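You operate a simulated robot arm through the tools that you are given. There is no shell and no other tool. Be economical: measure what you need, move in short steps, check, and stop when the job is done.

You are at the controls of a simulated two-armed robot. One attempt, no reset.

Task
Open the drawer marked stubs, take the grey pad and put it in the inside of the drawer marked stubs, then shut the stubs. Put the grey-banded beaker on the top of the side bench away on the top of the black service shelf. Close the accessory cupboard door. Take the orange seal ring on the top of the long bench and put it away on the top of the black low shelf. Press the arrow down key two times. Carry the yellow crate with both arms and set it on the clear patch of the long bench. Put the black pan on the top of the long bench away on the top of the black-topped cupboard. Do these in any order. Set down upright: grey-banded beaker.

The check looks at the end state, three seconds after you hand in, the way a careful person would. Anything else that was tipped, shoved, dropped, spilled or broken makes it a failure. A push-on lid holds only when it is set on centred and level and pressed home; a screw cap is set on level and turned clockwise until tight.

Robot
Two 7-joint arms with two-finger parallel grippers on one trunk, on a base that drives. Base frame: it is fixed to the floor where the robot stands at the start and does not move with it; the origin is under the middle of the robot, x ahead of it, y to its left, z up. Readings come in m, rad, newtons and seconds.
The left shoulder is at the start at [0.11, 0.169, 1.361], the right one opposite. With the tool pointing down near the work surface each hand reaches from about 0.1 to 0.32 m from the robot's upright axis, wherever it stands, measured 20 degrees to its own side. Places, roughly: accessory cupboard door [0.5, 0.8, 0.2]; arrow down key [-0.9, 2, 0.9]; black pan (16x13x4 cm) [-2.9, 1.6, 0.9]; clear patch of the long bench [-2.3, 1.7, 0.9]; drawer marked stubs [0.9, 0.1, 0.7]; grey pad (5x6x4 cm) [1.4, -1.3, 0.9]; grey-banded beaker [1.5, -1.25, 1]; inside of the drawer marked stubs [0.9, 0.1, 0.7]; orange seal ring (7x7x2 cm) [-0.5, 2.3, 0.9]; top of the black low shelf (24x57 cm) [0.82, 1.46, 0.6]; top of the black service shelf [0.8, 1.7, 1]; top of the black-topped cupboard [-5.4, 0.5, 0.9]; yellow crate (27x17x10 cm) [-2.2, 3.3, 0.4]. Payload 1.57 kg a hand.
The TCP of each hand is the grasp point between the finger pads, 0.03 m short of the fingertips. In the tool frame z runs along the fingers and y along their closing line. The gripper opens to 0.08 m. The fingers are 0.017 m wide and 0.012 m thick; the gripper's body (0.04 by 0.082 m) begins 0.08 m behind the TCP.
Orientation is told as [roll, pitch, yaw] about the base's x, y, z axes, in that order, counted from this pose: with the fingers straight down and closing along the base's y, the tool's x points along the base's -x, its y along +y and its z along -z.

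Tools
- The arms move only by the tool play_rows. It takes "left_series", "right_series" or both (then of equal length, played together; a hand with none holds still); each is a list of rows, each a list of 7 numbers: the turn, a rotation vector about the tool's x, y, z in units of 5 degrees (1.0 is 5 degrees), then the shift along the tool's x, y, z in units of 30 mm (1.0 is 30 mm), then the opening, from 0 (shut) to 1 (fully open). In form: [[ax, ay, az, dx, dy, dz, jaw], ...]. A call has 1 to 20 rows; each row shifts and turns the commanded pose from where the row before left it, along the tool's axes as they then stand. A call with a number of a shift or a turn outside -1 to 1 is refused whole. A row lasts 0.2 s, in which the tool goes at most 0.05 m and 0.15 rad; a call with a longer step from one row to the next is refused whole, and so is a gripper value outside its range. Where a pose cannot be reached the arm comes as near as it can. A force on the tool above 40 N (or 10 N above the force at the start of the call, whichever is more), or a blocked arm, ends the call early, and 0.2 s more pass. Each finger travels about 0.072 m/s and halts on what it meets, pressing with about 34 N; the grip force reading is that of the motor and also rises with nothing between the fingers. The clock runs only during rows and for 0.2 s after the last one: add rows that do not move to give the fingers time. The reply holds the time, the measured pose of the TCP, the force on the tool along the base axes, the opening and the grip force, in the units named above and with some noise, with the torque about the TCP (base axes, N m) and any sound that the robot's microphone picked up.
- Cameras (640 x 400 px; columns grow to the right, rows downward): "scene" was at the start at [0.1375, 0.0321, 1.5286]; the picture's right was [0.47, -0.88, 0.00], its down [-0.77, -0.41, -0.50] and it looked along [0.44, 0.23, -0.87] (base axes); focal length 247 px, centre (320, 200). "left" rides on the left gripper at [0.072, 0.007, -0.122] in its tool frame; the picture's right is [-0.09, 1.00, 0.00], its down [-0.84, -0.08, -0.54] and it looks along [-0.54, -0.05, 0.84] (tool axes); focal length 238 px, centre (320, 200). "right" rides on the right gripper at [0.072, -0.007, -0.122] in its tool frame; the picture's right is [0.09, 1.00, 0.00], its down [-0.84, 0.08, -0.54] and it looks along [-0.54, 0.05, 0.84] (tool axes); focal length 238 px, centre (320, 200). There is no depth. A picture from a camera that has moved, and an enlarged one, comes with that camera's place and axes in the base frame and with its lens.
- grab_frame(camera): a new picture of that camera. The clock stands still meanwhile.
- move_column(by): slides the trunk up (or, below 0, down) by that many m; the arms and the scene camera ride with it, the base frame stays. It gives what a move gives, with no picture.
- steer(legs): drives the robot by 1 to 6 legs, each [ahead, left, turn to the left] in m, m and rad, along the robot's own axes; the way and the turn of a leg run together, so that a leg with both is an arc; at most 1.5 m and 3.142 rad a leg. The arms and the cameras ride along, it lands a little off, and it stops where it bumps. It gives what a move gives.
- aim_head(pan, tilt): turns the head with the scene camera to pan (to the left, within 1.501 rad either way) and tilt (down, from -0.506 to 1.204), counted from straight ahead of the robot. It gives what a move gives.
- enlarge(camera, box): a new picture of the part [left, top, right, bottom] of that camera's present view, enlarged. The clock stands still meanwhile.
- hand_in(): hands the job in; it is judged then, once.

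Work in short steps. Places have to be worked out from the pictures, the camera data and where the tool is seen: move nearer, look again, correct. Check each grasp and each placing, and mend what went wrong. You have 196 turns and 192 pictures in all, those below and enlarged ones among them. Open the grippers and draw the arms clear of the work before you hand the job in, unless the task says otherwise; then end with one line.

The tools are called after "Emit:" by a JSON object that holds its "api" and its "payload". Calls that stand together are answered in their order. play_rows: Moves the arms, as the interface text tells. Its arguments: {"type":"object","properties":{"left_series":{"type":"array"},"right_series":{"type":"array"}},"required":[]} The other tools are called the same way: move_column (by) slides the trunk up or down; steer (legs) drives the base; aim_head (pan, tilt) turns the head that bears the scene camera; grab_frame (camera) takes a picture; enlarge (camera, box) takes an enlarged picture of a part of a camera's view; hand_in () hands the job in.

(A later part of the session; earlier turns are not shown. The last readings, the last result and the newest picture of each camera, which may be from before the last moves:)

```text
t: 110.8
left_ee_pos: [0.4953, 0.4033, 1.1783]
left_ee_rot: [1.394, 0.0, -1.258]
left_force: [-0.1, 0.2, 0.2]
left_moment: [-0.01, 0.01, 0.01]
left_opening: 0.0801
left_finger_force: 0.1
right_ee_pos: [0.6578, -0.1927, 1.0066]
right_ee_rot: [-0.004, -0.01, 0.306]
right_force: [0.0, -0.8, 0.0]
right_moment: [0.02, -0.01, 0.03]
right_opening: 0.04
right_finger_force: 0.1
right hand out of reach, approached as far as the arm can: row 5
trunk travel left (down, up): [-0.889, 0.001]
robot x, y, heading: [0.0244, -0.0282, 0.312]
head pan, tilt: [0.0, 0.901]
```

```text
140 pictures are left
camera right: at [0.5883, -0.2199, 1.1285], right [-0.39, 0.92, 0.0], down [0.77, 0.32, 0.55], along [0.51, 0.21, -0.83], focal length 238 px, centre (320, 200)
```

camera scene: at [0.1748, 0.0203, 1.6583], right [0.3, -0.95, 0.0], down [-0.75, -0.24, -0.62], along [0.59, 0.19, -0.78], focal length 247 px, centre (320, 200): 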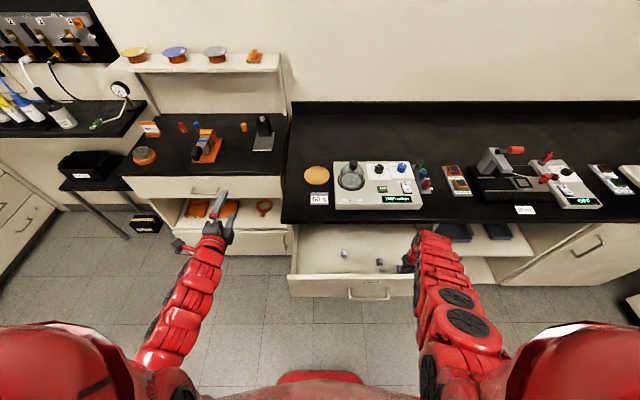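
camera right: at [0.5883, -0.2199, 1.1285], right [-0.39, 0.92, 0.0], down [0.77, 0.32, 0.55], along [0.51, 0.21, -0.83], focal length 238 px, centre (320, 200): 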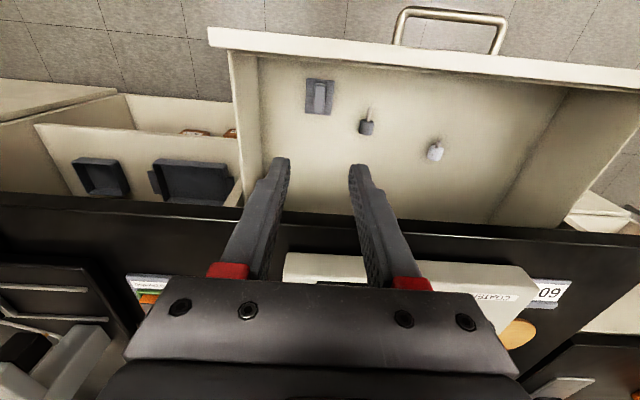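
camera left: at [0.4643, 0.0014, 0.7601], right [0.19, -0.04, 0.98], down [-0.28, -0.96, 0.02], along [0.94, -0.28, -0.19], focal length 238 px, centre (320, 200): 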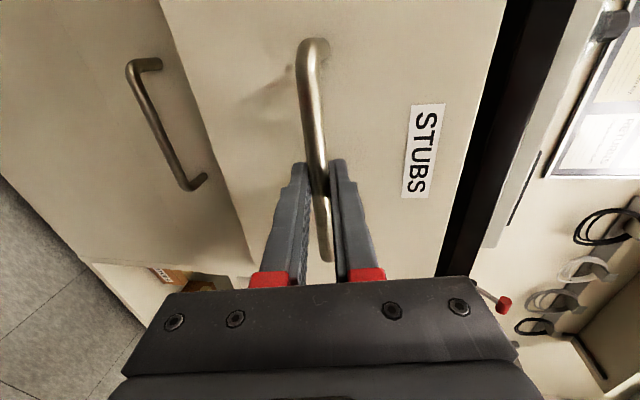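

The pad sits upright in the drawer beside the stubs. To shut it, I'll retract and close the left hand, move it opposite the drawer front above the handle, and then push.

Emit:
{"api": "play_rows", "payload": {"left_series": [[0, 0, 0, 0, 0, -1, 0], [0, 0, 0, 0, 0, -1, 0], [0, 0, 0, 0, 0, -1, 0], [0, 0, 0, 0, 0, -1, 0], [0, 0, 0, 0, 0, -1, 0], [0, 0, 0, 0, 0, 0, 0]]}}

Emit:
{"api": "steer", "payload": {"legs": [[-0.1, -0.44, 0]]}}

Emit:
{"api": "move_column", "payload": {"by": -0.395}}

Emit:
{"api": "grab_frame", "payload": {"camera": "left"}}

Emit:
{"api": "grab_frame", "payload": {"camera": "scene"}}

```text
t: 112.2
left_ee_pos: [0.4684, 0.394, 1.1836]
left_ee_rot: [1.394, 0.0, -1.258]
left_force: [0.3, 0.0, -1.0]
left_moment: [0.01, 0.0, 0.03]
left_opening: 0.0
left_finger_force: 21.4
left hand out of reach, approached as far as the arm can: row 2, 3, 4, 5
right_ee_pos: [0.6552, -0.1923, 1.0064]
right_ee_rot: [-0.003, -0.008, 0.306]
right_force: [0.2, -0.9, 0.7]
right_moment: [0.01, -0.03, -0.01]
right_opening: 0.0405
right_finger_force: 0.0
trunk travel left (down, up): [-0.889, 0.001]
robot x, y, heading: [0.0267, -0.0307, 0.31]
head pan, tilt: [0.0, 0.901]
```

```text
t: 114.9
left_ee_pos: [0.5054, -0.0549, 1.1843]
left_ee_rot: [1.392, 0.0, -1.25]
left_force: [0.3, -0.3, -0.3]
left_moment: [0.0, 0.01, -0.01]
left_opening: 0.0
left_finger_force: 21.0
right_ee_pos: [0.6987, -0.6401, 1.0058]
right_ee_rot: [-0.003, -0.006, 0.315]
right_force: [-0.1, 0.7, -0.5]
right_moment: [0.01, 0.01, 0.01]
right_opening: 0.04
right_finger_force: 0.0
trunk travel left (down, up): [-0.889, 0.001]
robot x, y, heading: [0.0664, -0.4817, 0.321]
head pan, tilt: [0.0, 0.901]
```

```text
t: 117.9
left_ee_pos: [0.5052, -0.0541, 0.8408]
left_ee_rot: [1.415, 0.008, -1.253]
left_force: [-1.8, 0.3, 12.1]
left_moment: [0.09, -0.29, 0.04]
left_opening: 0.0002
left_finger_force: 21.2
right_ee_pos: [0.6978, -0.6408, 0.6554]
right_ee_rot: [-0.003, -0.008, 0.317]
right_force: [-0.5, 0.8, 0.9]
right_moment: [-0.03, -0.03, 0.01]
right_opening: 0.0399
right_finger_force: 0.0
trunk travel left (down, up): [-0.539, 0.351]
robot x, y, heading: [0.0718, -0.4806, 0.317]
head pan, tilt: [0.0, 0.901]
stopped: the force on the tool passed its limit at 56 N (the readings are from after the stop); the commanded pose is now the measured one
```

```text
139 pictures are left
camera left: at [0.37, -0.0238, 0.8676], right [0.18, -0.05, 0.98], down [-0.26, -0.97, 0.0], along [0.95, -0.26, -0.18], focal length 238 px, centre (320, 200)
```

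left: 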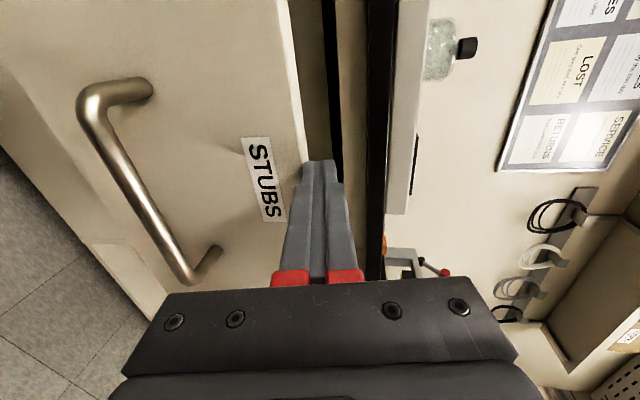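

```text
138 pictures are left
camera scene: at [0.2142, -0.4323, 1.4028], right [0.31, -0.95, 0.0], down [-0.74, -0.24, -0.62], along [0.59, 0.19, -0.78], focal length 247 px, centre (320, 200)
```

scene: 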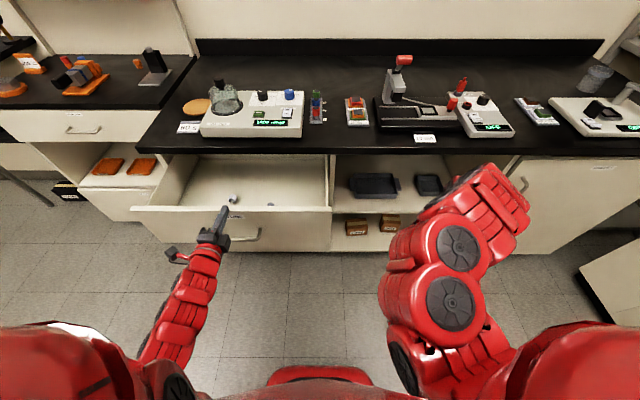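

The left fingers landed on the drawer front's top edge because the retraction was reach-limited. I'll raise, back up 12 cm, and lower again.

Emit:
{"api": "move_column", "payload": {"by": 0.04}}

Emit:
{"api": "steer", "payload": {"legs": [[-0.13, 0, 0]]}}

Emit:
{"api": "move_column", "payload": {"by": -0.1}}

Emit:
{"api": "grab_frame", "payload": {"camera": "left"}}

```text
t: 118.7
left_ee_pos: [0.5075, -0.0539, 0.8789]
left_ee_rot: [1.41, 0.005, -1.252]
left_force: [0.1, -0.4, -0.1]
left_moment: [-0.02, 0.02, 0.03]
left_opening: 0.0002
left_finger_force: 21.2
right_ee_pos: [0.6987, -0.6399, 0.6964]
right_ee_rot: [-0.002, -0.006, 0.317]
right_force: [-0.4, 0.0, 0.4]
right_moment: [0.02, 0.0, -0.03]
right_opening: 0.04
right_finger_force: 0.0
trunk travel left (down, up): [-0.579, 0.311]
robot x, y, heading: [0.0693, -0.4791, 0.315]
head pan, tilt: [0.0, 0.901]
```

```text
t: 120.0
left_ee_pos: [0.3828, -0.094, 0.8794]
left_ee_rot: [1.412, 0.005, -1.252]
left_force: [-0.3, 0.1, 0.2]
left_moment: [-0.02, 0.02, 0.0]
left_opening: 0.0
left_finger_force: 20.9
right_ee_pos: [0.5754, -0.681, 0.6963]
right_ee_rot: [-0.003, -0.008, 0.315]
right_force: [-1.9, 0.1, 0.2]
right_moment: [0.01, -0.01, 0.0]
right_opening: 0.04
right_finger_force: 0.0
trunk travel left (down, up): [-0.579, 0.311]
robot x, y, heading: [-0.0514, -0.5221, 0.315]
head pan, tilt: [0.0, 0.901]
```

```text
t: 121.3
left_ee_pos: [0.385, -0.0946, 0.7786]
left_ee_rot: [1.412, 0.005, -1.253]
left_force: [-0.9, -0.1, -0.3]
left_moment: [-0.01, -0.01, 0.02]
left_opening: 0.0
left_finger_force: 21.2
right_ee_pos: [0.5769, -0.6799, 0.5963]
right_ee_rot: [-0.001, -0.007, 0.316]
right_force: [-1.1, 0.3, 0.6]
right_moment: [-0.04, -0.01, 0.02]
right_opening: 0.0399
right_finger_force: 0.0
trunk travel left (down, up): [-0.479, 0.411]
robot x, y, heading: [-0.0541, -0.5198, 0.316]
head pan, tilt: [0.0, 0.901]
```

```text
137 pictures are left
camera left: at [0.2484, -0.0635, 0.8069], right [0.18, -0.04, 0.98], down [-0.26, -0.97, 0.0], along [0.95, -0.25, -0.19], focal length 238 px, centre (320, 200)
```

left: 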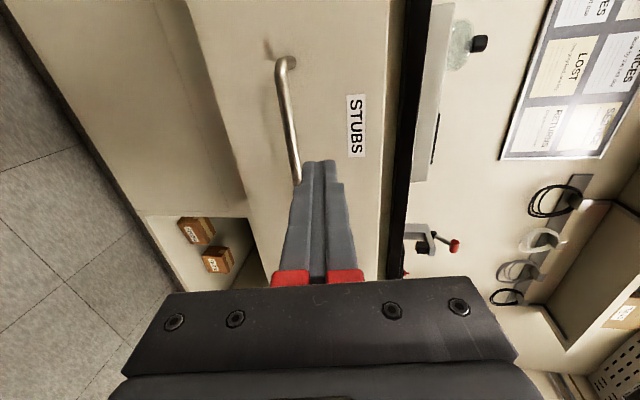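

The closed fingers point at the drawer front beside the label. I'll drive ahead 20 cm, pushing the drawer in.

Emit:
{"api": "steer", "payload": {"legs": [[0.2, 0, 0]]}}

Emit:
{"api": "play_rows", "payload": {"left_series": [[0, 0, 0, 0, 0, 1, 0], [0, 0, 0, 0, 0, 1, 0], [0, 0, 0, 0, 0.1, 1, 0], [0, 0, 0, 0, 0.1, 1, 0]]}}

Emit:
{"api": "grab_frame", "payload": {"camera": "scene"}}

```text
t: 122.9
left_ee_pos: [0.5722, -0.0297, 0.7791]
left_ee_rot: [1.411, 0.006, -1.25]
left_force: [1.0, -0.5, -0.2]
left_moment: [-0.02, -0.01, -0.01]
left_opening: 0.0001
left_finger_force: 21.4
right_ee_pos: [0.7661, -0.616, 0.5955]
right_ee_rot: [-0.001, -0.007, 0.318]
right_force: [0.8, 0.2, -0.1]
right_moment: [0.0, -0.02, -0.05]
right_opening: 0.0401
right_finger_force: 0.1
trunk travel left (down, up): [-0.479, 0.411]
robot x, y, heading: [0.1346, -0.4612, 0.321]
head pan, tilt: [0.0, 0.901]
```

```text
t: 123.9
left_ee_pos: [0.6879, 0.0077, 0.7634]
left_ee_rot: [1.41, 0.005, -1.249]
left_force: [-0.2, -0.1, 0.0]
left_moment: [-0.01, -0.01, 0.03]
left_opening: 0.0
left_finger_force: 21.4
right_ee_pos: [0.7659, -0.6145, 0.5959]
right_ee_rot: [-0.001, -0.008, 0.32]
right_force: [0.4, -0.5, -0.7]
right_moment: [0.02, 0.06, 0.01]
right_opening: 0.0399
right_finger_force: 0.0
trunk travel left (down, up): [-0.479, 0.411]
robot x, y, heading: [0.1361, -0.4563, 0.324]
head pan, tilt: [0.0, 0.901]
```

```text
136 pictures are left
camera scene: at [0.2828, -0.4082, 1.3429], right [0.32, -0.95, 0.0], down [-0.74, -0.25, -0.62], along [0.59, 0.2, -0.78], focal length 247 px, centre (320, 200)
```

scene: 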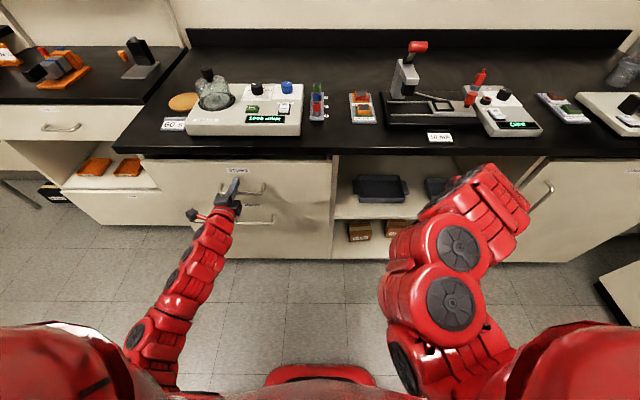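

Nearly shut; I'll push the last part until I feel the stop.

Emit:
{"api": "play_rows", "payload": {"left_series": [[0, 0, 0, 0, 0, 0.5, 0], [0, 0, 0, 0, 0, 0.4, 0], [0, 0, 0, 0, 0, 0.3, 0], [0, 0, 0, 0, 0, 0.3, 0]]}}

Emit:
{"api": "enlarge", "payload": {"camera": "scene", "box": [130, 100, 370, 250]}}

```text
t: 124.5
left_ee_pos: [0.7062, 0.0144, 0.764]
left_ee_rot: [1.413, 0.008, -1.252]
left_force: [-11.4, -5.9, 4.1]
left_moment: [0.11, -0.18, -0.03]
left_opening: 0.0002
left_finger_force: 21.6
right_ee_pos: [0.7667, -0.6162, 0.5968]
right_ee_rot: [-0.005, -0.008, 0.319]
right_force: [0.2, -0.4, 0.1]
right_moment: [0.0, -0.01, -0.01]
right_opening: 0.0401
right_finger_force: 0.1
trunk travel left (down, up): [-0.479, 0.411]
robot x, y, heading: [0.134, -0.4634, 0.321]
head pan, tilt: [0.0, 0.901]
stopped in row 2 (left hand): the force on the tool passed its limit at 74 N (the readings are from after the stop); the commanded pose is now the measured one
```

```text
2.67 times, centred on (250, 175) of scene
camera zoom: at [0.2807, -0.4089, 1.3432], right [0.32, -0.95, 0.0], down [-0.74, -0.25, -0.62], along [0.59, 0.2, -0.78], focal length 659 px, centre (507, 267)
```

zoom: 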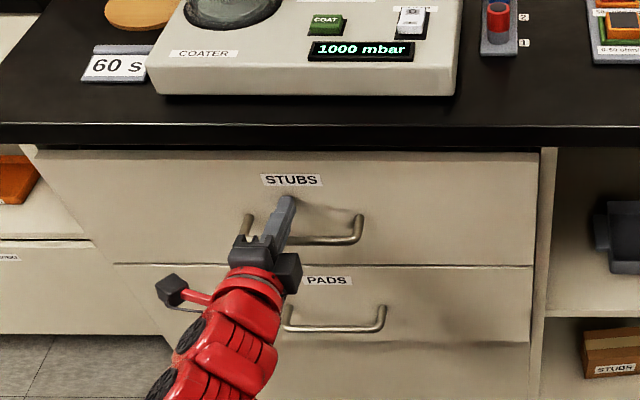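

The drawer is shut against its stop. Next is the beaker: I'll back off, raise the trunk, slide right along the bench, and set the right hand to a 40° slant to reach over the device's post.

Emit:
{"api": "steer", "payload": {"legs": [[-0.12, 0, 0]]}}

Emit:
{"api": "move_column", "payload": {"by": 0.4}}

Emit:
{"api": "steer", "payload": {"legs": [[0, -0.75, -0.01]]}}

Emit:
{"api": "play_rows", "payload": {"right_series": [[0, -1, 0, 0, 0, 0, 1], [0, -1, 0, 0, 0, 0, 1], [0, -1, 0, 0, 0, 0, 1], [0, -1, 0, 0, 0, 0, 1], [0, -1, 0, 0, 0, 0, 1], [0, -1, 0, 0, 0, 0, 1], [0, -1, 0, 0, 0, 0, 1], [0, -1, 0, 0, 0, 0, 1]]}}

Emit:
{"api": "aim_head", "payload": {"pan": -0.3, "tilt": 0.75}}

Emit:
{"api": "grab_frame", "payload": {"camera": "right"}}

Emit:
{"api": "grab_frame", "payload": {"camera": "scene"}}

```text
t: 125.7
left_ee_pos: [0.5977, -0.0217, 0.7637]
left_ee_rot: [1.414, 0.006, -1.252]
left_force: [-0.6, 0.0, 0.0]
left_moment: [-0.01, 0.02, -0.04]
left_opening: 0.0001
left_finger_force: 21.5
right_ee_pos: [0.6567, -0.6521, 0.5966]
right_ee_rot: [-0.002, -0.008, 0.32]
right_force: [-0.1, -1.1, 0.6]
right_moment: [0.04, -0.05, -0.01]
right_opening: 0.0401
right_finger_force: 0.0
trunk travel left (down, up): [-0.479, 0.411]
robot x, y, heading: [0.0239, -0.4952, 0.327]
head pan, tilt: [0.0, 0.901]
```

```text
t: 129.6
left_ee_pos: [0.5976, -0.0207, 1.162]
left_ee_rot: [1.412, 0.008, -1.249]
left_force: [-0.5, -0.6, 0.4]
left_moment: [0.03, 0.0, 0.0]
left_opening: 0.0002
left_finger_force: 21.3
right_ee_pos: [0.658, -0.6518, 0.9954]
right_ee_rot: [-0.002, -0.008, 0.319]
right_force: [-1.2, -0.1, -0.8]
right_moment: [-0.01, 0.0, 0.05]
right_opening: 0.0399
right_finger_force: 0.0
trunk travel left (down, up): [-0.879, 0.011]
robot x, y, heading: [0.0259, -0.4928, 0.324]
head pan, tilt: [0.0, 0.901]
```

```text
t: 133.7
left_ee_pos: [0.8383, -0.7444, 1.1614]
left_ee_rot: [1.412, 0.006, -1.26]
left_force: [-0.6, 0.2, 0.3]
left_moment: [-0.01, 0.02, 0.01]
left_opening: 0.0002
left_finger_force: 21.4
right_ee_pos: [0.892, -1.3732, 0.9952]
right_ee_rot: [-0.004, -0.01, 0.309]
right_force: [-0.3, -0.1, -0.2]
right_moment: [0.02, 0.0, 0.0]
right_opening: 0.0401
right_finger_force: 0.0
trunk travel left (down, up): [-0.879, 0.011]
robot x, y, heading: [0.264, -1.2131, 0.311]
head pan, tilt: [0.0, 0.901]
```

```text
t: 135.5
left_ee_pos: [0.8386, -0.745, 1.1636]
left_ee_rot: [1.414, 0.008, -1.26]
left_force: [0.1, -0.1, 0.5]
left_moment: [-0.01, 0.03, 0.02]
left_opening: 0.0
left_finger_force: 21.3
right_ee_pos: [1.0024, -1.4471, 1.0393]
right_ee_rot: [0.01, -0.638, 0.31]
right_force: [0.2, 0.6, 0.1]
right_moment: [0.0, 0.0, 0.0]
right_opening: 0.0801
right_finger_force: 0.1
right hand out of reach, approached as far as the arm can: row 1, 2, 3, 4, 5, 6, 7, 8
trunk travel left (down, up): [-0.879, 0.011]
robot x, y, heading: [0.2626, -1.2107, 0.309]
head pan, tilt: [0.0, 0.901]
```

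```text
t: 136.3
left_ee_pos: [0.8396, -0.7436, 1.1636]
left_ee_rot: [1.413, 0.007, -1.261]
left_force: [-0.7, 0.4, 0.9]
left_moment: [-0.02, 0.02, 0.02]
left_opening: 0.0001
left_finger_force: 20.7
right_ee_pos: [1.003, -1.445, 1.0396]
right_ee_rot: [0.008, -0.634, 0.311]
right_force: [0.5, 0.3, 0.4]
right_moment: [-0.01, -0.01, -0.01]
right_opening: 0.08
right_finger_force: 0.1
trunk travel left (down, up): [-0.879, 0.011]
robot x, y, heading: [0.2654, -1.2163, 0.313]
head pan, tilt: [-0.3, 0.75]
```

```text
134 pictures are left
camera right: at [0.881, -1.4921, 1.0949], right [-0.38, 0.92, -0.05], down [0.31, 0.18, 0.93], along [0.87, 0.34, -0.36], focal length 238 px, centre (320, 200)
```

right: 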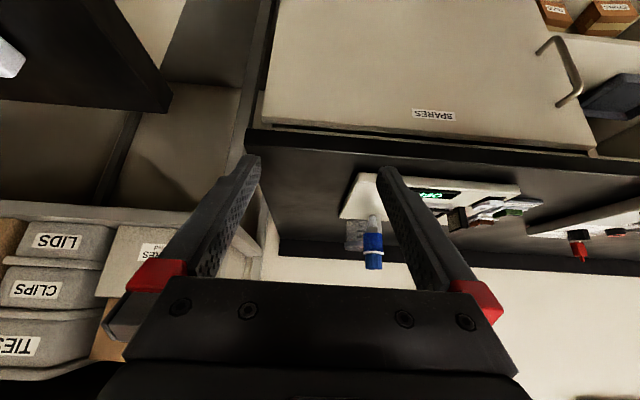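

```text
133 pictures are left
camera scene: at [0.4204, -1.1846, 1.7549], right [0.01, -1.0, 0.0], down [-0.68, -0.01, -0.73], along [0.73, 0.01, -0.68], focal length 247 px, centre (320, 200)
```

scene: 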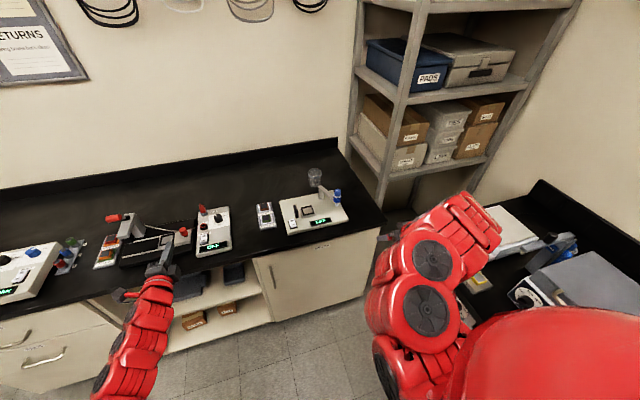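

The right hand is now slanted about 37°. I'll move it up, inward and forward before driving closer.

Emit:
{"api": "play_rows", "payload": {"right_series": [[0, 0, 0, -0.8, 0.8, 0, 1], [0, 0, 0, -0.8, 0.8, 0, 1], [0, 0, 0, -0.8, 0.8, 0, 1], [0, 0, 0, -0.8, 0.8, 0, 1], [0, 0, 0, -0.8, 0.8, 0, 1], [0, 0, 0, -0.8, 0.8, 0, 1]]}}

Emit:
{"api": "steer", "payload": {"legs": [[0.22, 0, 0]]}}

Emit:
{"api": "grab_frame", "payload": {"camera": "right"}}

Emit:
{"api": "grab_frame", "payload": {"camera": "scene"}}

```text
t: 137.7
left_ee_pos: [0.8369, -0.7427, 1.162]
left_ee_rot: [1.412, 0.006, -1.261]
left_force: [-0.4, -0.3, 0.2]
left_moment: [-0.03, -0.02, 0.0]
left_opening: 0.0
left_finger_force: 21.2
right_ee_pos: [1.0941, -1.2768, 1.0961]
right_ee_rot: [0.008, -0.636, 0.309]
right_force: [-0.2, -0.1, -0.3]
right_moment: [-0.01, 0.02, -0.05]
right_opening: 0.08
right_finger_force: 0.0
right hand out of reach, approached as far as the arm can: row 1, 2, 3, 4, 5
trunk travel left (down, up): [-0.879, 0.011]
robot x, y, heading: [0.2642, -1.2117, 0.315]
head pan, tilt: [-0.3, 0.75]
```

```text
t: 139.4
left_ee_pos: [1.0484, -0.6757, 1.1636]
left_ee_rot: [1.415, 0.007, -1.26]
left_force: [0.4, 0.6, 0.4]
left_moment: [0.0, 0.01, 0.0]
left_opening: 0.0
left_finger_force: 21.2
right_ee_pos: [1.3035, -1.2112, 1.0974]
right_ee_rot: [0.008, -0.635, 0.308]
right_force: [0.4, 0.5, -0.3]
right_moment: [0.02, -0.01, -0.02]
right_opening: 0.0804
right_finger_force: 0.0
trunk travel left (down, up): [-0.879, 0.011]
robot x, y, heading: [0.4732, -1.1421, 0.315]
head pan, tilt: [-0.3, 0.75]
```

```text
132 pictures are left
camera right: at [1.1812, -1.258, 1.1531], right [-0.38, 0.92, -0.05], down [0.31, 0.18, 0.93], along [0.87, 0.34, -0.36], focal length 238 px, centre (320, 200)
```

right: 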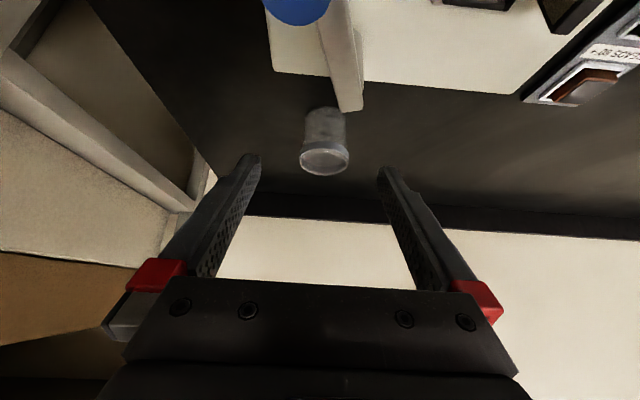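

```text
131 pictures are left
camera scene: at [0.6301, -1.1178, 1.7551], right [0.01, -1.0, 0.0], down [-0.68, -0.01, -0.73], along [0.73, 0.01, -0.68], focal length 247 px, centre (320, 200)
```

scene: 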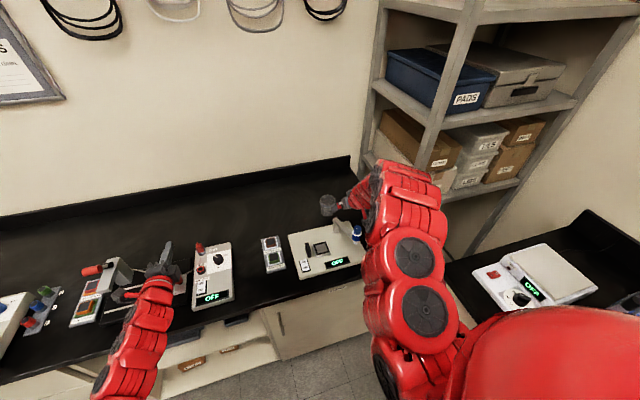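

The beaker solves to [1.455, -1.15]. I'll drive 7.5 cm closer so that the tool axis points straight at it.

Emit:
{"api": "steer", "payload": {"legs": [[0.075, 0.012, 0]]}}

Emit:
{"api": "grab_frame", "payload": {"camera": "right"}}

```text
t: 140.4
left_ee_pos: [1.1161, -0.645, 1.1642]
left_ee_rot: [1.416, 0.008, -1.264]
left_force: [0.5, 0.4, 0.4]
left_moment: [0.02, 0.0, 0.03]
left_opening: 0.0001
left_finger_force: 21.1
right_ee_pos: [1.3685, -1.1811, 1.0996]
right_ee_rot: [0.01, -0.638, 0.305]
right_force: [0.1, 0.0, 0.5]
right_moment: [0.02, -0.01, 0.01]
right_opening: 0.0802
right_finger_force: 0.1
trunk travel left (down, up): [-0.879, 0.011]
robot x, y, heading: [0.5446, -1.1099, 0.305]
head pan, tilt: [-0.3, 0.75]
```

```text
130 pictures are left
camera right: at [1.2461, -1.2272, 1.1542], right [-0.37, 0.93, -0.05], down [0.31, 0.17, 0.93], along [0.87, 0.34, -0.35], focal length 238 px, centre (320, 200)
```

right: 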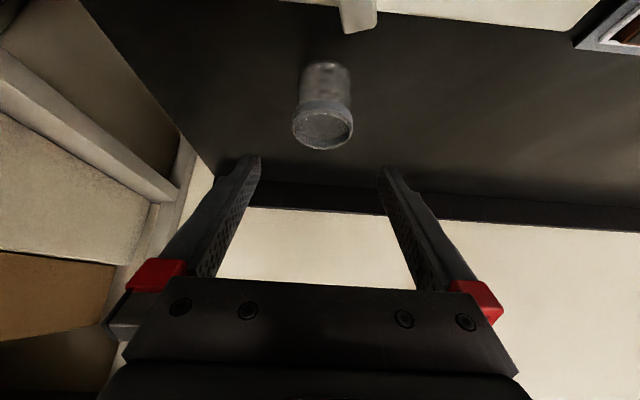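

The beaker is at [1.456, -1.146]. I'll advance halfway along the tool axis and check the alignment.

Emit:
{"api": "play_rows", "payload": {"right_series": [[0, 0, 0, 0.33, 0.12, 0.6, 1], [0, 0, 0, 0.33, 0.12, 0.8, 1], [0, 0, 0, 0, 0, 1, 1], [0, 0, 0, 0, 0, 1, 1]]}}

Emit:
{"api": "grab_frame", "payload": {"camera": "right"}}

```text
t: 141.4
left_ee_pos: [1.1177, -0.6451, 1.1636]
left_ee_rot: [1.414, 0.008, -1.263]
left_force: [0.2, -0.4, 0.0]
left_moment: [0.01, 0.0, 0.01]
left_opening: 0.0002
left_finger_force: 20.9
right_ee_pos: [1.4045, -1.1579, 1.0064]
right_ee_rot: [0.01, -0.635, 0.305]
right_force: [-0.3, 0.5, 0.0]
right_moment: [0.0, -0.02, 0.0]
right_opening: 0.0801
right_finger_force: 0.0
right hand out of reach, approached as far as the arm can: row 4
trunk travel left (down, up): [-0.879, 0.011]
robot x, y, heading: [0.5376, -1.1098, 0.305]
head pan, tilt: [-0.3, 0.75]
```

```text
129 pictures are left
camera right: at [1.282, -1.2048, 1.0617], right [-0.38, 0.93, -0.05], down [0.31, 0.17, 0.93], along [0.87, 0.34, -0.35], focal length 238 px, centre (320, 200)
```

right: 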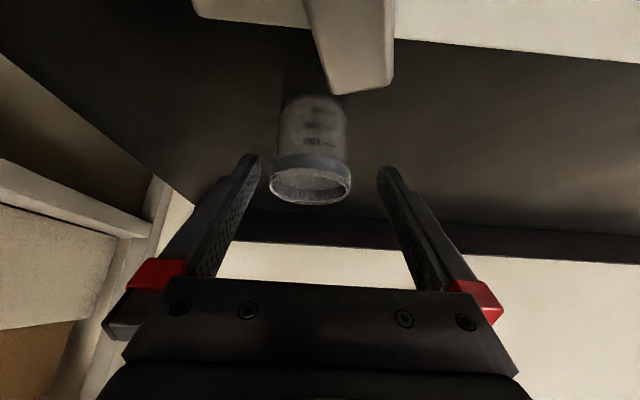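

I've hit the reach limit: the beaker is 4.6 cm further ahead and 5 mm to the right. I'll correct sideways, then drive ahead a little.

Emit:
{"api": "play_rows", "payload": {"right_series": [[0, 0, 0, 0, -0.17, 0, 1]]}}

Emit:
{"api": "steer", "payload": {"legs": [[0.045, 0, 0]]}}

Emit:
{"api": "grab_frame", "payload": {"camera": "right"}}

```text
t: 141.8
left_ee_pos: [1.1194, -0.645, 1.1623]
left_ee_rot: [1.411, 0.007, -1.265]
left_force: [0.3, -0.2, 0.3]
left_moment: [0.0, -0.01, -0.02]
left_opening: 0.0002
left_finger_force: 21.2
right_ee_pos: [1.4064, -1.1659, 1.0034]
right_ee_rot: [0.009, -0.633, 0.305]
right_force: [0.2, -0.4, 0.2]
right_moment: [-0.06, -0.01, 0.0]
right_opening: 0.0801
right_finger_force: 0.1
trunk travel left (down, up): [-0.879, 0.011]
robot x, y, heading: [0.5404, -1.1111, 0.311]
head pan, tilt: [-0.3, 0.75]
```

```text
t: 142.7
left_ee_pos: [1.155, -0.634, 1.166]
left_ee_rot: [1.417, 0.007, -1.265]
left_force: [0.0, 0.2, 0.1]
left_moment: [0.02, 0.01, -0.05]
left_opening: 0.0
left_finger_force: 20.9
right_ee_pos: [1.4429, -1.154, 1.0091]
right_ee_rot: [0.009, -0.64, 0.304]
right_force: [0.0, -0.8, 0.6]
right_moment: [-0.03, -0.04, 0.02]
right_opening: 0.08
right_finger_force: 0.1
trunk travel left (down, up): [-0.879, 0.011]
robot x, y, heading: [0.5801, -1.0922, 0.31]
head pan, tilt: [-0.3, 0.75]
```

```text
128 pictures are left
camera right: at [1.3197, -1.2003, 1.0646], right [-0.37, 0.93, -0.05], down [0.31, 0.17, 0.93], along [0.87, 0.33, -0.35], focal length 238 px, centre (320, 200)
```

right: 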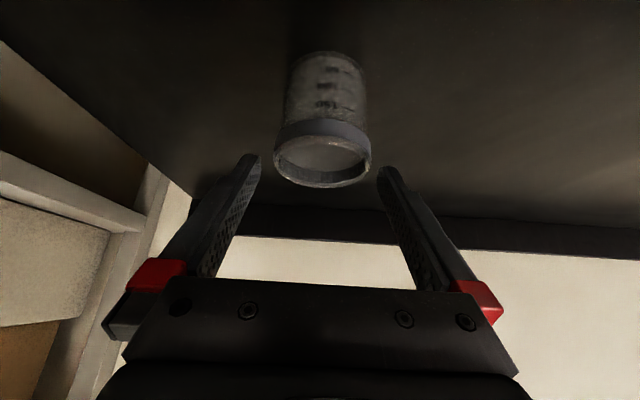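

Aligned: the beaker is within about 6 mm of the TCP in plan. I'll lower the trunk in two steps around it.

Emit:
{"api": "move_column", "payload": {"by": -0.03}}

Emit:
{"api": "grab_frame", "payload": {"camera": "right"}}

```text
t: 143.4
left_ee_pos: [1.1606, -0.6315, 1.1316]
left_ee_rot: [1.41, 0.006, -1.264]
left_force: [0.3, 0.0, -0.4]
left_moment: [0.02, -0.02, 0.02]
left_opening: 0.0
left_finger_force: 21.6
right_ee_pos: [1.4477, -1.153, 0.9744]
right_ee_rot: [0.007, -0.633, 0.305]
right_force: [-1.1, 0.5, -0.6]
right_moment: [0.03, 0.0, -0.01]
right_opening: 0.08
right_finger_force: 0.1
trunk travel left (down, up): [-0.849, 0.041]
robot x, y, heading: [0.5807, -1.095, 0.304]
head pan, tilt: [-0.3, 0.75]
```

```text
127 pictures are left
camera right: at [1.325, -1.1989, 1.0304], right [-0.37, 0.93, -0.05], down [0.32, 0.17, 0.93], along [0.87, 0.33, -0.36], focal length 238 px, centre (320, 200)
```

right: 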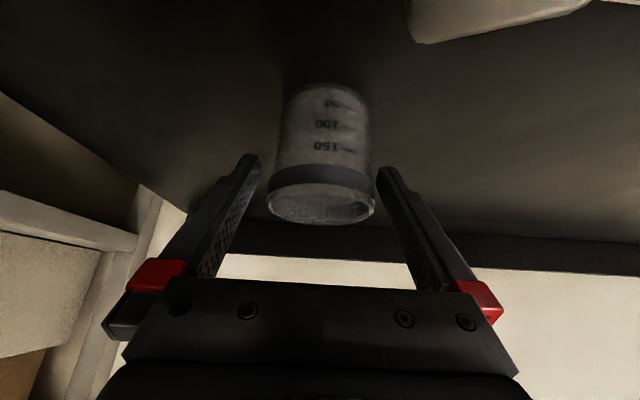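

Still centred. I'll lower another 3.5 cm and then close gently.

Emit:
{"api": "move_column", "payload": {"by": -0.033}}

Emit:
{"api": "play_rows", "payload": {"right_series": [[0, 0, 0, 0, 0, 0, 0.8], [0, 0, 0, 0, 0, 0, 0.6], [0, 0, 0, 0, 0, 0, 0.4], [0, 0, 0, 0, 0, 0, 0.3], [0, 0, 0, 0, 0, 0, 0.3]]}}

Emit:
{"api": "grab_frame", "payload": {"camera": "right"}}

```text
t: 144.0
left_ee_pos: [1.1584, -0.6321, 1.1072]
left_ee_rot: [1.413, 0.007, -1.267]
left_force: [0.0, 0.2, 0.0]
left_moment: [-0.03, 0.01, -0.01]
left_opening: 0.0
left_finger_force: 21.6
right_ee_pos: [1.4459, -1.1529, 0.9551]
right_ee_rot: [0.007, -0.638, 0.302]
right_force: [-4.4, 0.9, 8.5]
right_moment: [-0.34, 0.88, -0.3]
right_opening: 0.0802
right_finger_force: 0.0
trunk travel left (down, up): [-0.824, 0.066]
robot x, y, heading: [0.5837, -1.0975, 0.305]
head pan, tilt: [-0.3, 0.75]
stopped: the force on the tool passed its limit at 68 N (the readings are from after the stop); the commanded pose is now the measured one
```

```text
t: 145.2
left_ee_pos: [1.1597, -0.6329, 1.108]
left_ee_rot: [1.414, 0.006, -1.265]
left_force: [0.0, -0.5, 0.4]
left_moment: [0.0, 0.02, 0.0]
left_opening: 0.0
left_finger_force: 21.3
right_ee_pos: [1.4472, -1.1529, 0.9536]
right_ee_rot: [0.009, -0.635, 0.301]
right_force: [-3.0, 1.5, 6.2]
right_moment: [-0.25, 0.68, -0.1]
right_opening: 0.0676
right_finger_force: 33.4
trunk travel left (down, up): [-0.824, 0.066]
robot x, y, heading: [0.5814, -1.0976, 0.304]
head pan, tilt: [-0.3, 0.75]
```

```text
126 pictures are left
camera right: at [1.3238, -1.1994, 1.0095], right [-0.37, 0.93, -0.05], down [0.31, 0.17, 0.93], along [0.87, 0.33, -0.35], focal length 238 px, centre (320, 200)
```

right: 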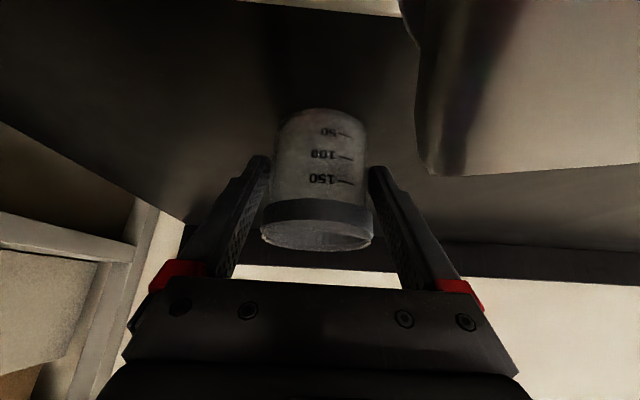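

The hand's underside lightly touched the device's post arm, but the beaker is gripped at 68 mm opening. I'll lift with the trunk and check.

Emit:
{"api": "move_column", "payload": {"by": 0.065}}

Emit:
{"api": "grab_frame", "payload": {"camera": "right"}}

Emit:
{"api": "enlarge", "payload": {"camera": "scene", "box": [240, 170, 400, 290]}}

```text
t: 146.3
left_ee_pos: [1.1605, -0.632, 1.1727]
left_ee_rot: [1.411, 0.008, -1.268]
left_force: [1.1, 0.1, -0.5]
left_moment: [0.01, -0.03, 0.0]
left_opening: 0.0003
left_finger_force: 21.4
right_ee_pos: [1.4472, -1.154, 1.0169]
right_ee_rot: [0.01, -0.636, 0.302]
right_force: [0.4, 0.1, -0.5]
right_moment: [-0.01, 0.02, 0.0]
right_opening: 0.0674
right_finger_force: 34.0
trunk travel left (down, up): [-0.889, 0.001]
robot x, y, heading: [0.5819, -1.0952, 0.307]
head pan, tilt: [-0.3, 0.75]
```

```text
125 pictures are left
camera right: at [1.3248, -1.1996, 1.0734], right [-0.37, 0.93, -0.05], down [0.31, 0.17, 0.93], along [0.87, 0.33, -0.36], focal length 238 px, centre (320, 200)
```

right: 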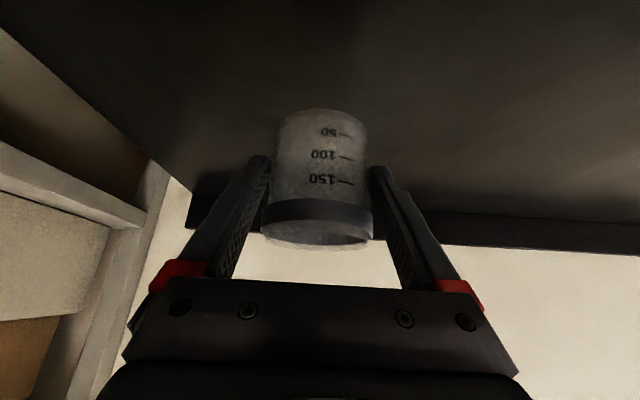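

```text
3.33 times, centred on (320, 230) of scene
camera zoom: at [0.7396, -1.0712, 1.7651], right [0.01, -1.0, 0.0], down [-0.68, 0.0, -0.73], along [0.73, 0.0, -0.68], focal length 824 px, centre (320, 100)
```

zoom: 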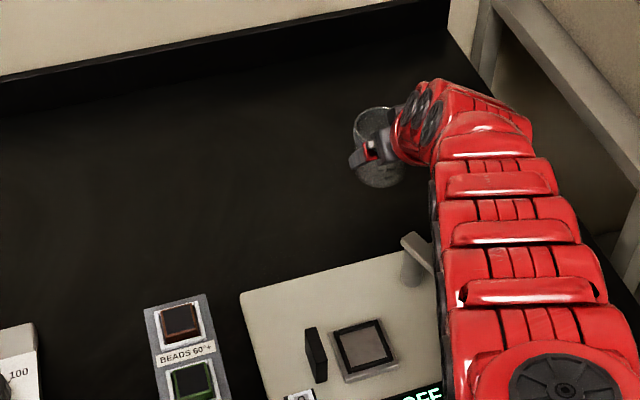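

The beaker is lifted and upright. Its base must clear the knob (z≈1.05) on the way back, so I'll raise it with the arm, move left, then back off.

Emit:
{"api": "play_rows", "payload": {"right_series": [[0, 0, 0, -0.59, 0, -0.8, 0.3], [0, 0, 0, -0.59, 0, -0.8, 0.3], [0, 0, 0, -0.59, 0, -0.8, 0.3], [0, 0, 0, -0.3, 0, -0.8, 0.3]]}}

Emit:
{"api": "steer", "payload": {"legs": [[0, 0.15, 0]]}}

Emit:
{"api": "grab_frame", "payload": {"camera": "scene"}}

```text
t: 147.3
left_ee_pos: [1.159, -0.6326, 1.1721]
left_ee_rot: [1.414, 0.007, -1.264]
left_force: [-0.8, -0.1, -0.3]
left_moment: [-0.03, 0.0, 0.01]
left_opening: 0.0
left_finger_force: 21.8
right_ee_pos: [1.4397, -1.1543, 1.1335]
right_ee_rot: [0.011, -0.636, 0.303]
right_force: [0.3, 0.1, -1.3]
right_moment: [0.0, -0.01, 0.0]
right_opening: 0.0671
right_finger_force: 34.5
trunk travel left (down, up): [-0.889, 0.001]
robot x, y, heading: [0.5823, -1.0966, 0.31]
head pan, tilt: [-0.3, 0.75]
```

```text
t: 148.6
left_ee_pos: [1.1144, -0.4948, 1.1728]
left_ee_rot: [1.411, 0.008, -1.26]
left_force: [-0.1, -0.3, 0.0]
left_moment: [-0.04, 0.01, 0.07]
left_opening: 0.0
left_finger_force: 20.9
right_ee_pos: [1.3984, -1.0144, 1.1307]
right_ee_rot: [0.011, -0.636, 0.305]
right_force: [0.6, -0.7, -1.5]
right_moment: [-0.01, -0.06, 0.0]
right_opening: 0.0667
right_finger_force: 33.3
trunk travel left (down, up): [-0.889, 0.001]
robot x, y, heading: [0.5381, -0.9584, 0.31]
head pan, tilt: [-0.3, 0.75]
```

```text
123 pictures are left
camera scene: at [0.6963, -0.9348, 1.7651], right [0.01, -1.0, 0.0], down [-0.68, -0.01, -0.73], along [0.73, 0.01, -0.68], focal length 247 px, centre (320, 200)
```

scene: 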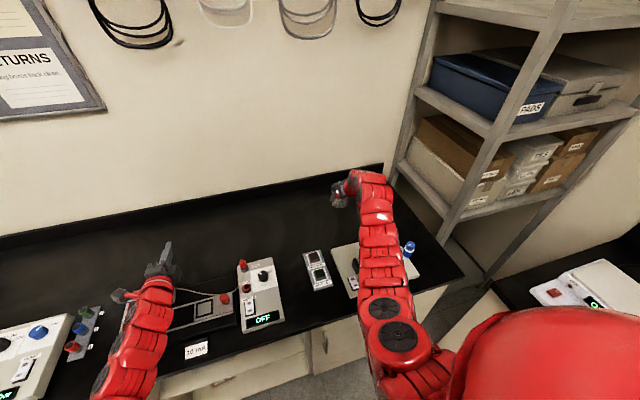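

The way is clear. I'll back off, drive left along the benches towards the service shelf, and look.

Emit:
{"api": "steer", "payload": {"legs": [[-0.38, 0, 0], [0, 1.3, 0], [0, 0.9, 0]]}}

Emit:
{"api": "aim_head", "payload": {"pan": 0.1, "tilt": 0.55}}

Emit:
{"api": "grab_frame", "payload": {"camera": "scene"}}

Emit:
{"api": "grab_frame", "payload": {"camera": "right"}}

```text
t: 161.3
left_ee_pos: [0.0531, 1.472, 1.1721]
left_ee_rot: [1.412, 0.007, -1.224]
left_force: [-0.1, 0.0, -0.8]
left_moment: [-0.02, 0.01, 0.01]
left_opening: 0.0
left_finger_force: 21.2
right_ee_pos: [0.3537, 0.9607, 1.1325]
right_ee_rot: [0.011, -0.636, 0.34]
right_force: [-1.0, 0.3, -1.3]
right_moment: [-0.02, 0.04, -0.04]
right_opening: 0.0661
right_finger_force: 34.3
trunk travel left (down, up): [-0.889, 0.001]
robot x, y, heading: [-0.5058, 0.9839, 0.346]
head pan, tilt: [-0.3, 0.75]
```

```text
t: 162.2
left_ee_pos: [0.053, 1.4726, 1.1721]
left_ee_rot: [1.412, 0.006, -1.225]
left_force: [0.0, -0.1, -0.3]
left_moment: [0.04, 0.01, 0.03]
left_opening: 0.0
left_finger_force: 21.1
right_ee_pos: [0.3549, 0.9615, 1.1315]
right_ee_rot: [0.011, -0.638, 0.343]
right_force: [-0.4, 0.2, -1.1]
right_moment: [0.0, 0.02, -0.03]
right_opening: 0.066
right_finger_force: 34.2
trunk travel left (down, up): [-0.889, 0.001]
robot x, y, heading: [-0.5079, 0.9849, 0.344]
head pan, tilt: [0.099, 0.55]
```

```text
122 pictures are left
camera scene: at [-0.3509, 1.0516, 1.7825], right [0.43, -0.9, 0.0], down [-0.47, -0.23, -0.85], along [0.77, 0.37, -0.52], focal length 247 px, centre (320, 200)
```

scene: 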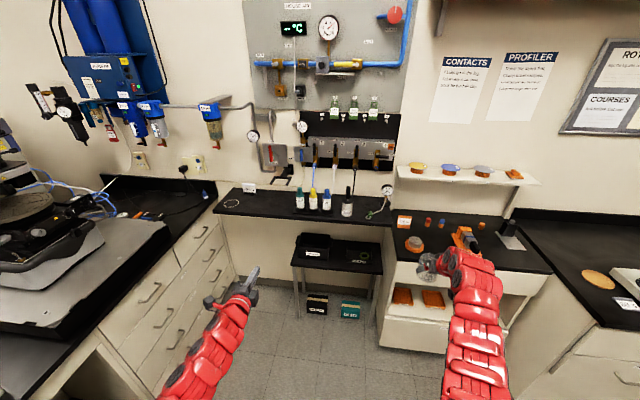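

```text
121 pictures are left
camera right: at [0.2339, 0.9108, 1.1877], right [-0.41, 0.91, -0.05], down [0.31, 0.19, 0.93], along [0.86, 0.37, -0.35], focal length 238 px, centre (320, 200)
```

right: 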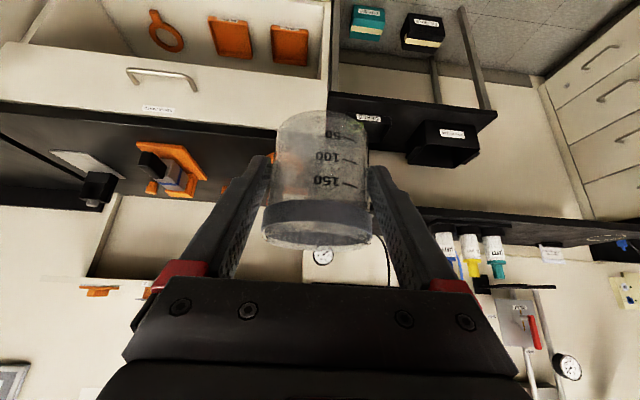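

The service shelf front runs square to heading ≈0.325, and there is a clear spot near [0.61, 1.86] between the bottles and the tubing ring. I'll bring the right hand inward and drive in, going forward first to avoid the stool.

Emit:
{"api": "play_rows", "payload": {"right_series": [[0, 0, 0, 0, 1, 0, 0.3], [0, 0, 0, 0, 1, 0, 0.3], [0, 0, 0, 0, 1, 0, 0.3], [0, 0, 0, 0, 1, 0, 0.3], [0, 0, 0, 0, 1, 0, 0.3], [0, 0, 0, 0, 1, 0, 0.3], [0, 0, 0, 0, 0.7, 0, 0.3]]}}

Emit:
{"api": "steer", "payload": {"legs": [[0.27, 0, -0.02], [0, 0.585, 0]]}}

Emit:
{"api": "aim_head", "payload": {"pan": 0.0, "tilt": 0.65}}

Emit:
{"api": "grab_frame", "payload": {"camera": "scene"}}

Emit:
{"api": "grab_frame", "payload": {"camera": "right"}}

```text
t: 163.8
left_ee_pos: [0.0527, 1.472, 1.1717]
left_ee_rot: [1.412, 0.006, -1.225]
left_force: [-0.3, 0.8, -0.1]
left_moment: [0.03, 0.0, -0.04]
left_opening: 0.0
left_finger_force: 21.8
right_ee_pos: [0.2876, 1.1518, 1.1344]
right_ee_rot: [0.008, -0.637, 0.343]
right_force: [0.1, -1.0, -0.8]
right_moment: [0.0, 0.0, -0.01]
right_opening: 0.0661
right_finger_force: 33.8
trunk travel left (down, up): [-0.889, 0.001]
robot x, y, heading: [-0.5064, 0.9877, 0.348]
head pan, tilt: [0.099, 0.55]
```

```text
t: 168.6
left_ee_pos: [0.1181, 2.11, 1.1733]
left_ee_rot: [1.411, 0.007, -1.221]
left_force: [-0.1, -0.3, 0.3]
left_moment: [0.02, -0.01, 0.03]
left_opening: 0.0001
left_finger_force: 21.1
right_ee_pos: [0.3535, 1.7904, 1.1346]
right_ee_rot: [0.011, -0.637, 0.343]
right_force: [-0.1, -1.0, -1.2]
right_moment: [0.02, 0.02, -0.05]
right_opening: 0.0655
right_finger_force: 33.9
trunk travel left (down, up): [-0.889, 0.001]
robot x, y, heading: [-0.4387, 1.6196, 0.351]
head pan, tilt: [0.099, 0.55]
```

```text
t: 169.3
left_ee_pos: [0.1181, 2.112, 1.1728]
left_ee_rot: [1.411, 0.007, -1.221]
left_force: [-0.2, -0.1, 0.1]
left_moment: [-0.05, 0.01, -0.02]
left_opening: 0.0
left_finger_force: 21.3
right_ee_pos: [0.3523, 1.7913, 1.1341]
right_ee_rot: [0.01, -0.637, 0.345]
right_force: [0.4, 0.2, -1.3]
right_moment: [0.0, 0.06, -0.04]
right_opening: 0.0661
right_finger_force: 33.7
trunk travel left (down, up): [-0.889, 0.001]
robot x, y, heading: [-0.4394, 1.6227, 0.355]
head pan, tilt: [0.0, 0.649]
```

```text
120 pictures are left
camera scene: at [-0.2843, 1.6804, 1.7737], right [0.34, -0.94, 0.0], down [-0.57, -0.21, -0.8], along [0.75, 0.27, -0.6], focal length 247 px, centre (320, 200)
```

scene: 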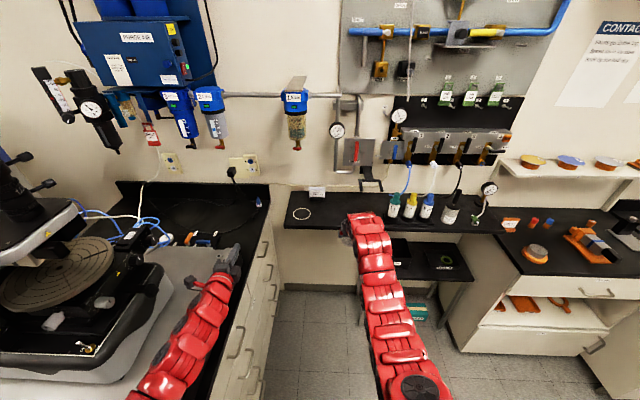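

```text
119 pictures are left
camera right: at [0.2324, 1.7395, 1.1895], right [-0.41, 0.91, -0.05], down [0.31, 0.19, 0.93], along [0.86, 0.37, -0.35], focal length 238 px, centre (320, 200)
```

right: 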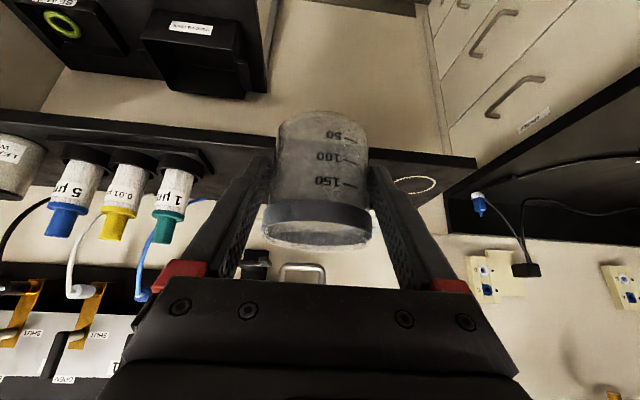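

The shelf top solves to about z=0.985. I'll drive 25 cm ahead so the beaker is above the clear spot.

Emit:
{"api": "steer", "payload": {"legs": [[0.25, -0.02, 0]]}}

Emit:
{"api": "grab_frame", "payload": {"camera": "right"}}

Emit:
{"api": "grab_frame", "payload": {"camera": "scene"}}

```text
t: 171.2
left_ee_pos: [0.3645, 2.1768, 1.1724]
left_ee_rot: [1.412, 0.008, -1.227]
left_force: [0.3, -0.8, 0.0]
left_moment: [0.02, -0.01, -0.04]
left_opening: 0.0
left_finger_force: 20.8
right_ee_pos: [0.5979, 1.855, 1.1339]
right_ee_rot: [0.011, -0.639, 0.339]
right_force: [0.5, 0.9, -1.3]
right_moment: [-0.02, 0.01, -0.02]
right_opening: 0.0656
right_finger_force: 34.3
trunk travel left (down, up): [-0.889, 0.001]
robot x, y, heading: [-0.1956, 1.6913, 0.341]
head pan, tilt: [0.0, 0.649]
```

```text
118 pictures are left
camera right: at [0.4778, 1.8042, 1.1894], right [-0.41, 0.91, -0.05], down [0.31, 0.19, 0.93], along [0.86, 0.37, -0.35], focal length 238 px, centre (320, 200)
```

right: 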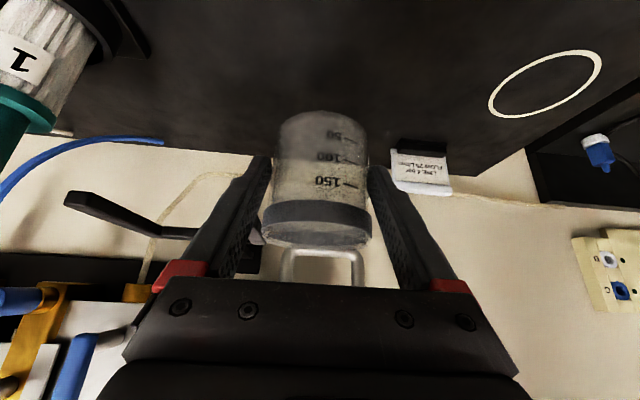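

```text
117 pictures are left
camera scene: at [-0.0392, 1.7468, 1.7737], right [0.34, -0.94, 0.0], down [-0.57, -0.21, -0.8], along [0.75, 0.27, -0.6], focal length 247 px, centre (320, 200)
```

scene: 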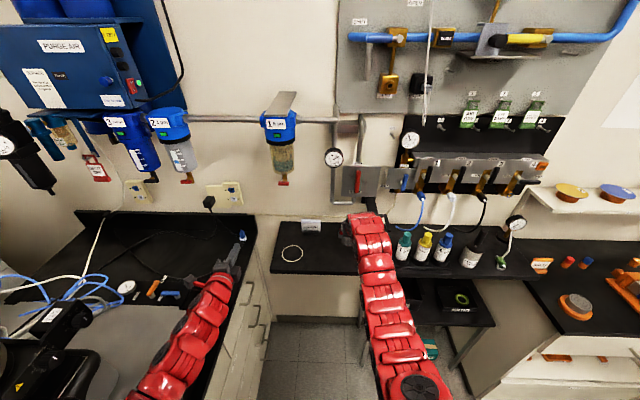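

The beaker is 4–5 cm inside the front edge with the shelf going well behind it. I'll go 4 cm deeper, then lower with the arm until touch.

Emit:
{"api": "steer", "payload": {"legs": [[0.04, 0, 0]]}}

Emit:
{"api": "play_rows", "payload": {"right_series": [[0, 0, 0, 0.59, 0, 0.8, 0.3], [0, 0, 0, 0.59, 0, 0.8, 0.3], [0, 0, 0, 0.3, 0, 0.4, 0.3]]}}

Emit:
{"api": "grab_frame", "payload": {"camera": "right"}}

```text
t: 171.9
left_ee_pos: [0.3732, 2.1791, 1.176]
left_ee_rot: [1.419, 0.007, -1.227]
left_force: [0.7, 0.9, 0.0]
left_moment: [0.01, 0.0, 0.02]
left_opening: 0.0
left_finger_force: 21.9
right_ee_pos: [0.6034, 1.8553, 1.135]
right_ee_rot: [0.009, -0.624, 0.338]
right_force: [-22.0, -6.7, 10.0]
right_moment: [-0.44, -0.46, -1.06]
right_opening: 0.0656
right_finger_force: 34.4
trunk travel left (down, up): [-0.889, 0.001]
robot x, y, heading: [-0.1832, 1.6931, 0.344]
head pan, tilt: [0.0, 0.649]
stopped in leg 1: the force on the tool passed its limit at 58 N (the readings are from after the stop); the commanded pose is now the measured one
```

```text
t: 172.8
left_ee_pos: [0.3764, 2.1797, 1.1729]
left_ee_rot: [1.415, 0.006, -1.227]
left_force: [-0.1, 0.3, -0.4]
left_moment: [0.02, 0.02, 0.0]
left_opening: 0.0002
left_finger_force: 21.5
right_ee_pos: [0.6054, 1.8564, 1.0542]
right_ee_rot: [0.01, -0.62, 0.336]
right_force: [-0.7, -0.2, -1.6]
right_moment: [-0.05, 0.0, -0.02]
right_opening: 0.0658
right_finger_force: 33.9
trunk travel left (down, up): [-0.889, 0.001]
robot x, y, heading: [-0.1783, 1.6922, 0.347]
head pan, tilt: [0.0, 0.649]
```

```text
116 pictures are left
camera right: at [0.4862, 1.8068, 1.1123], right [-0.4, 0.91, -0.05], down [0.32, 0.19, 0.93], along [0.86, 0.36, -0.37], focal length 238 px, centre (320, 200)
```

right: 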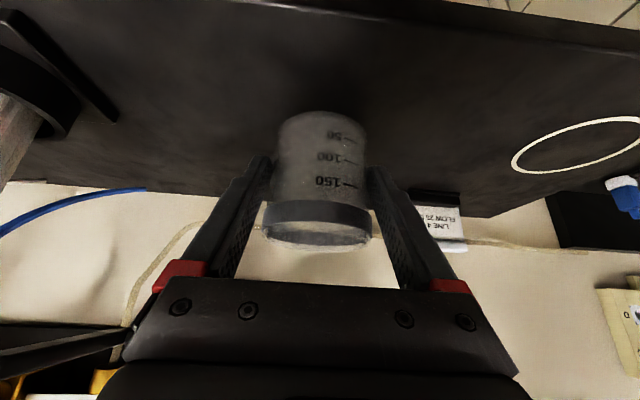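

Something on the wall panel was touched briefly, and the hand is now clear of it. I'll lower in small steps until the base touches.

Emit:
{"api": "play_rows", "payload": {"right_series": [[0, 0, 0, 0.12, 0, 0.16, 0.3], [0, 0, 0, 0.12, 0, 0.16, 0.3], [0, 0, 0, 0.12, 0, 0.16, 0.3]]}}

```text
t: 173.6
left_ee_pos: [0.3771, 2.1803, 1.1734]
left_ee_rot: [1.414, 0.007, -1.227]
left_force: [0.1, 0.7, 0.3]
left_moment: [0.02, 0.03, 0.06]
left_opening: 0.0
left_finger_force: 21.6
right_ee_pos: [0.6075, 1.8585, 1.0367]
right_ee_rot: [0.01, -0.622, 0.337]
right_force: [-0.2, 0.8, -1.1]
right_moment: [-0.02, 0.05, -0.02]
right_opening: 0.0657
right_finger_force: 33.9
trunk travel left (down, up): [-0.889, 0.001]
robot x, y, heading: [-0.1826, 1.6949, 0.345]
head pan, tilt: [0.0, 0.649]
```

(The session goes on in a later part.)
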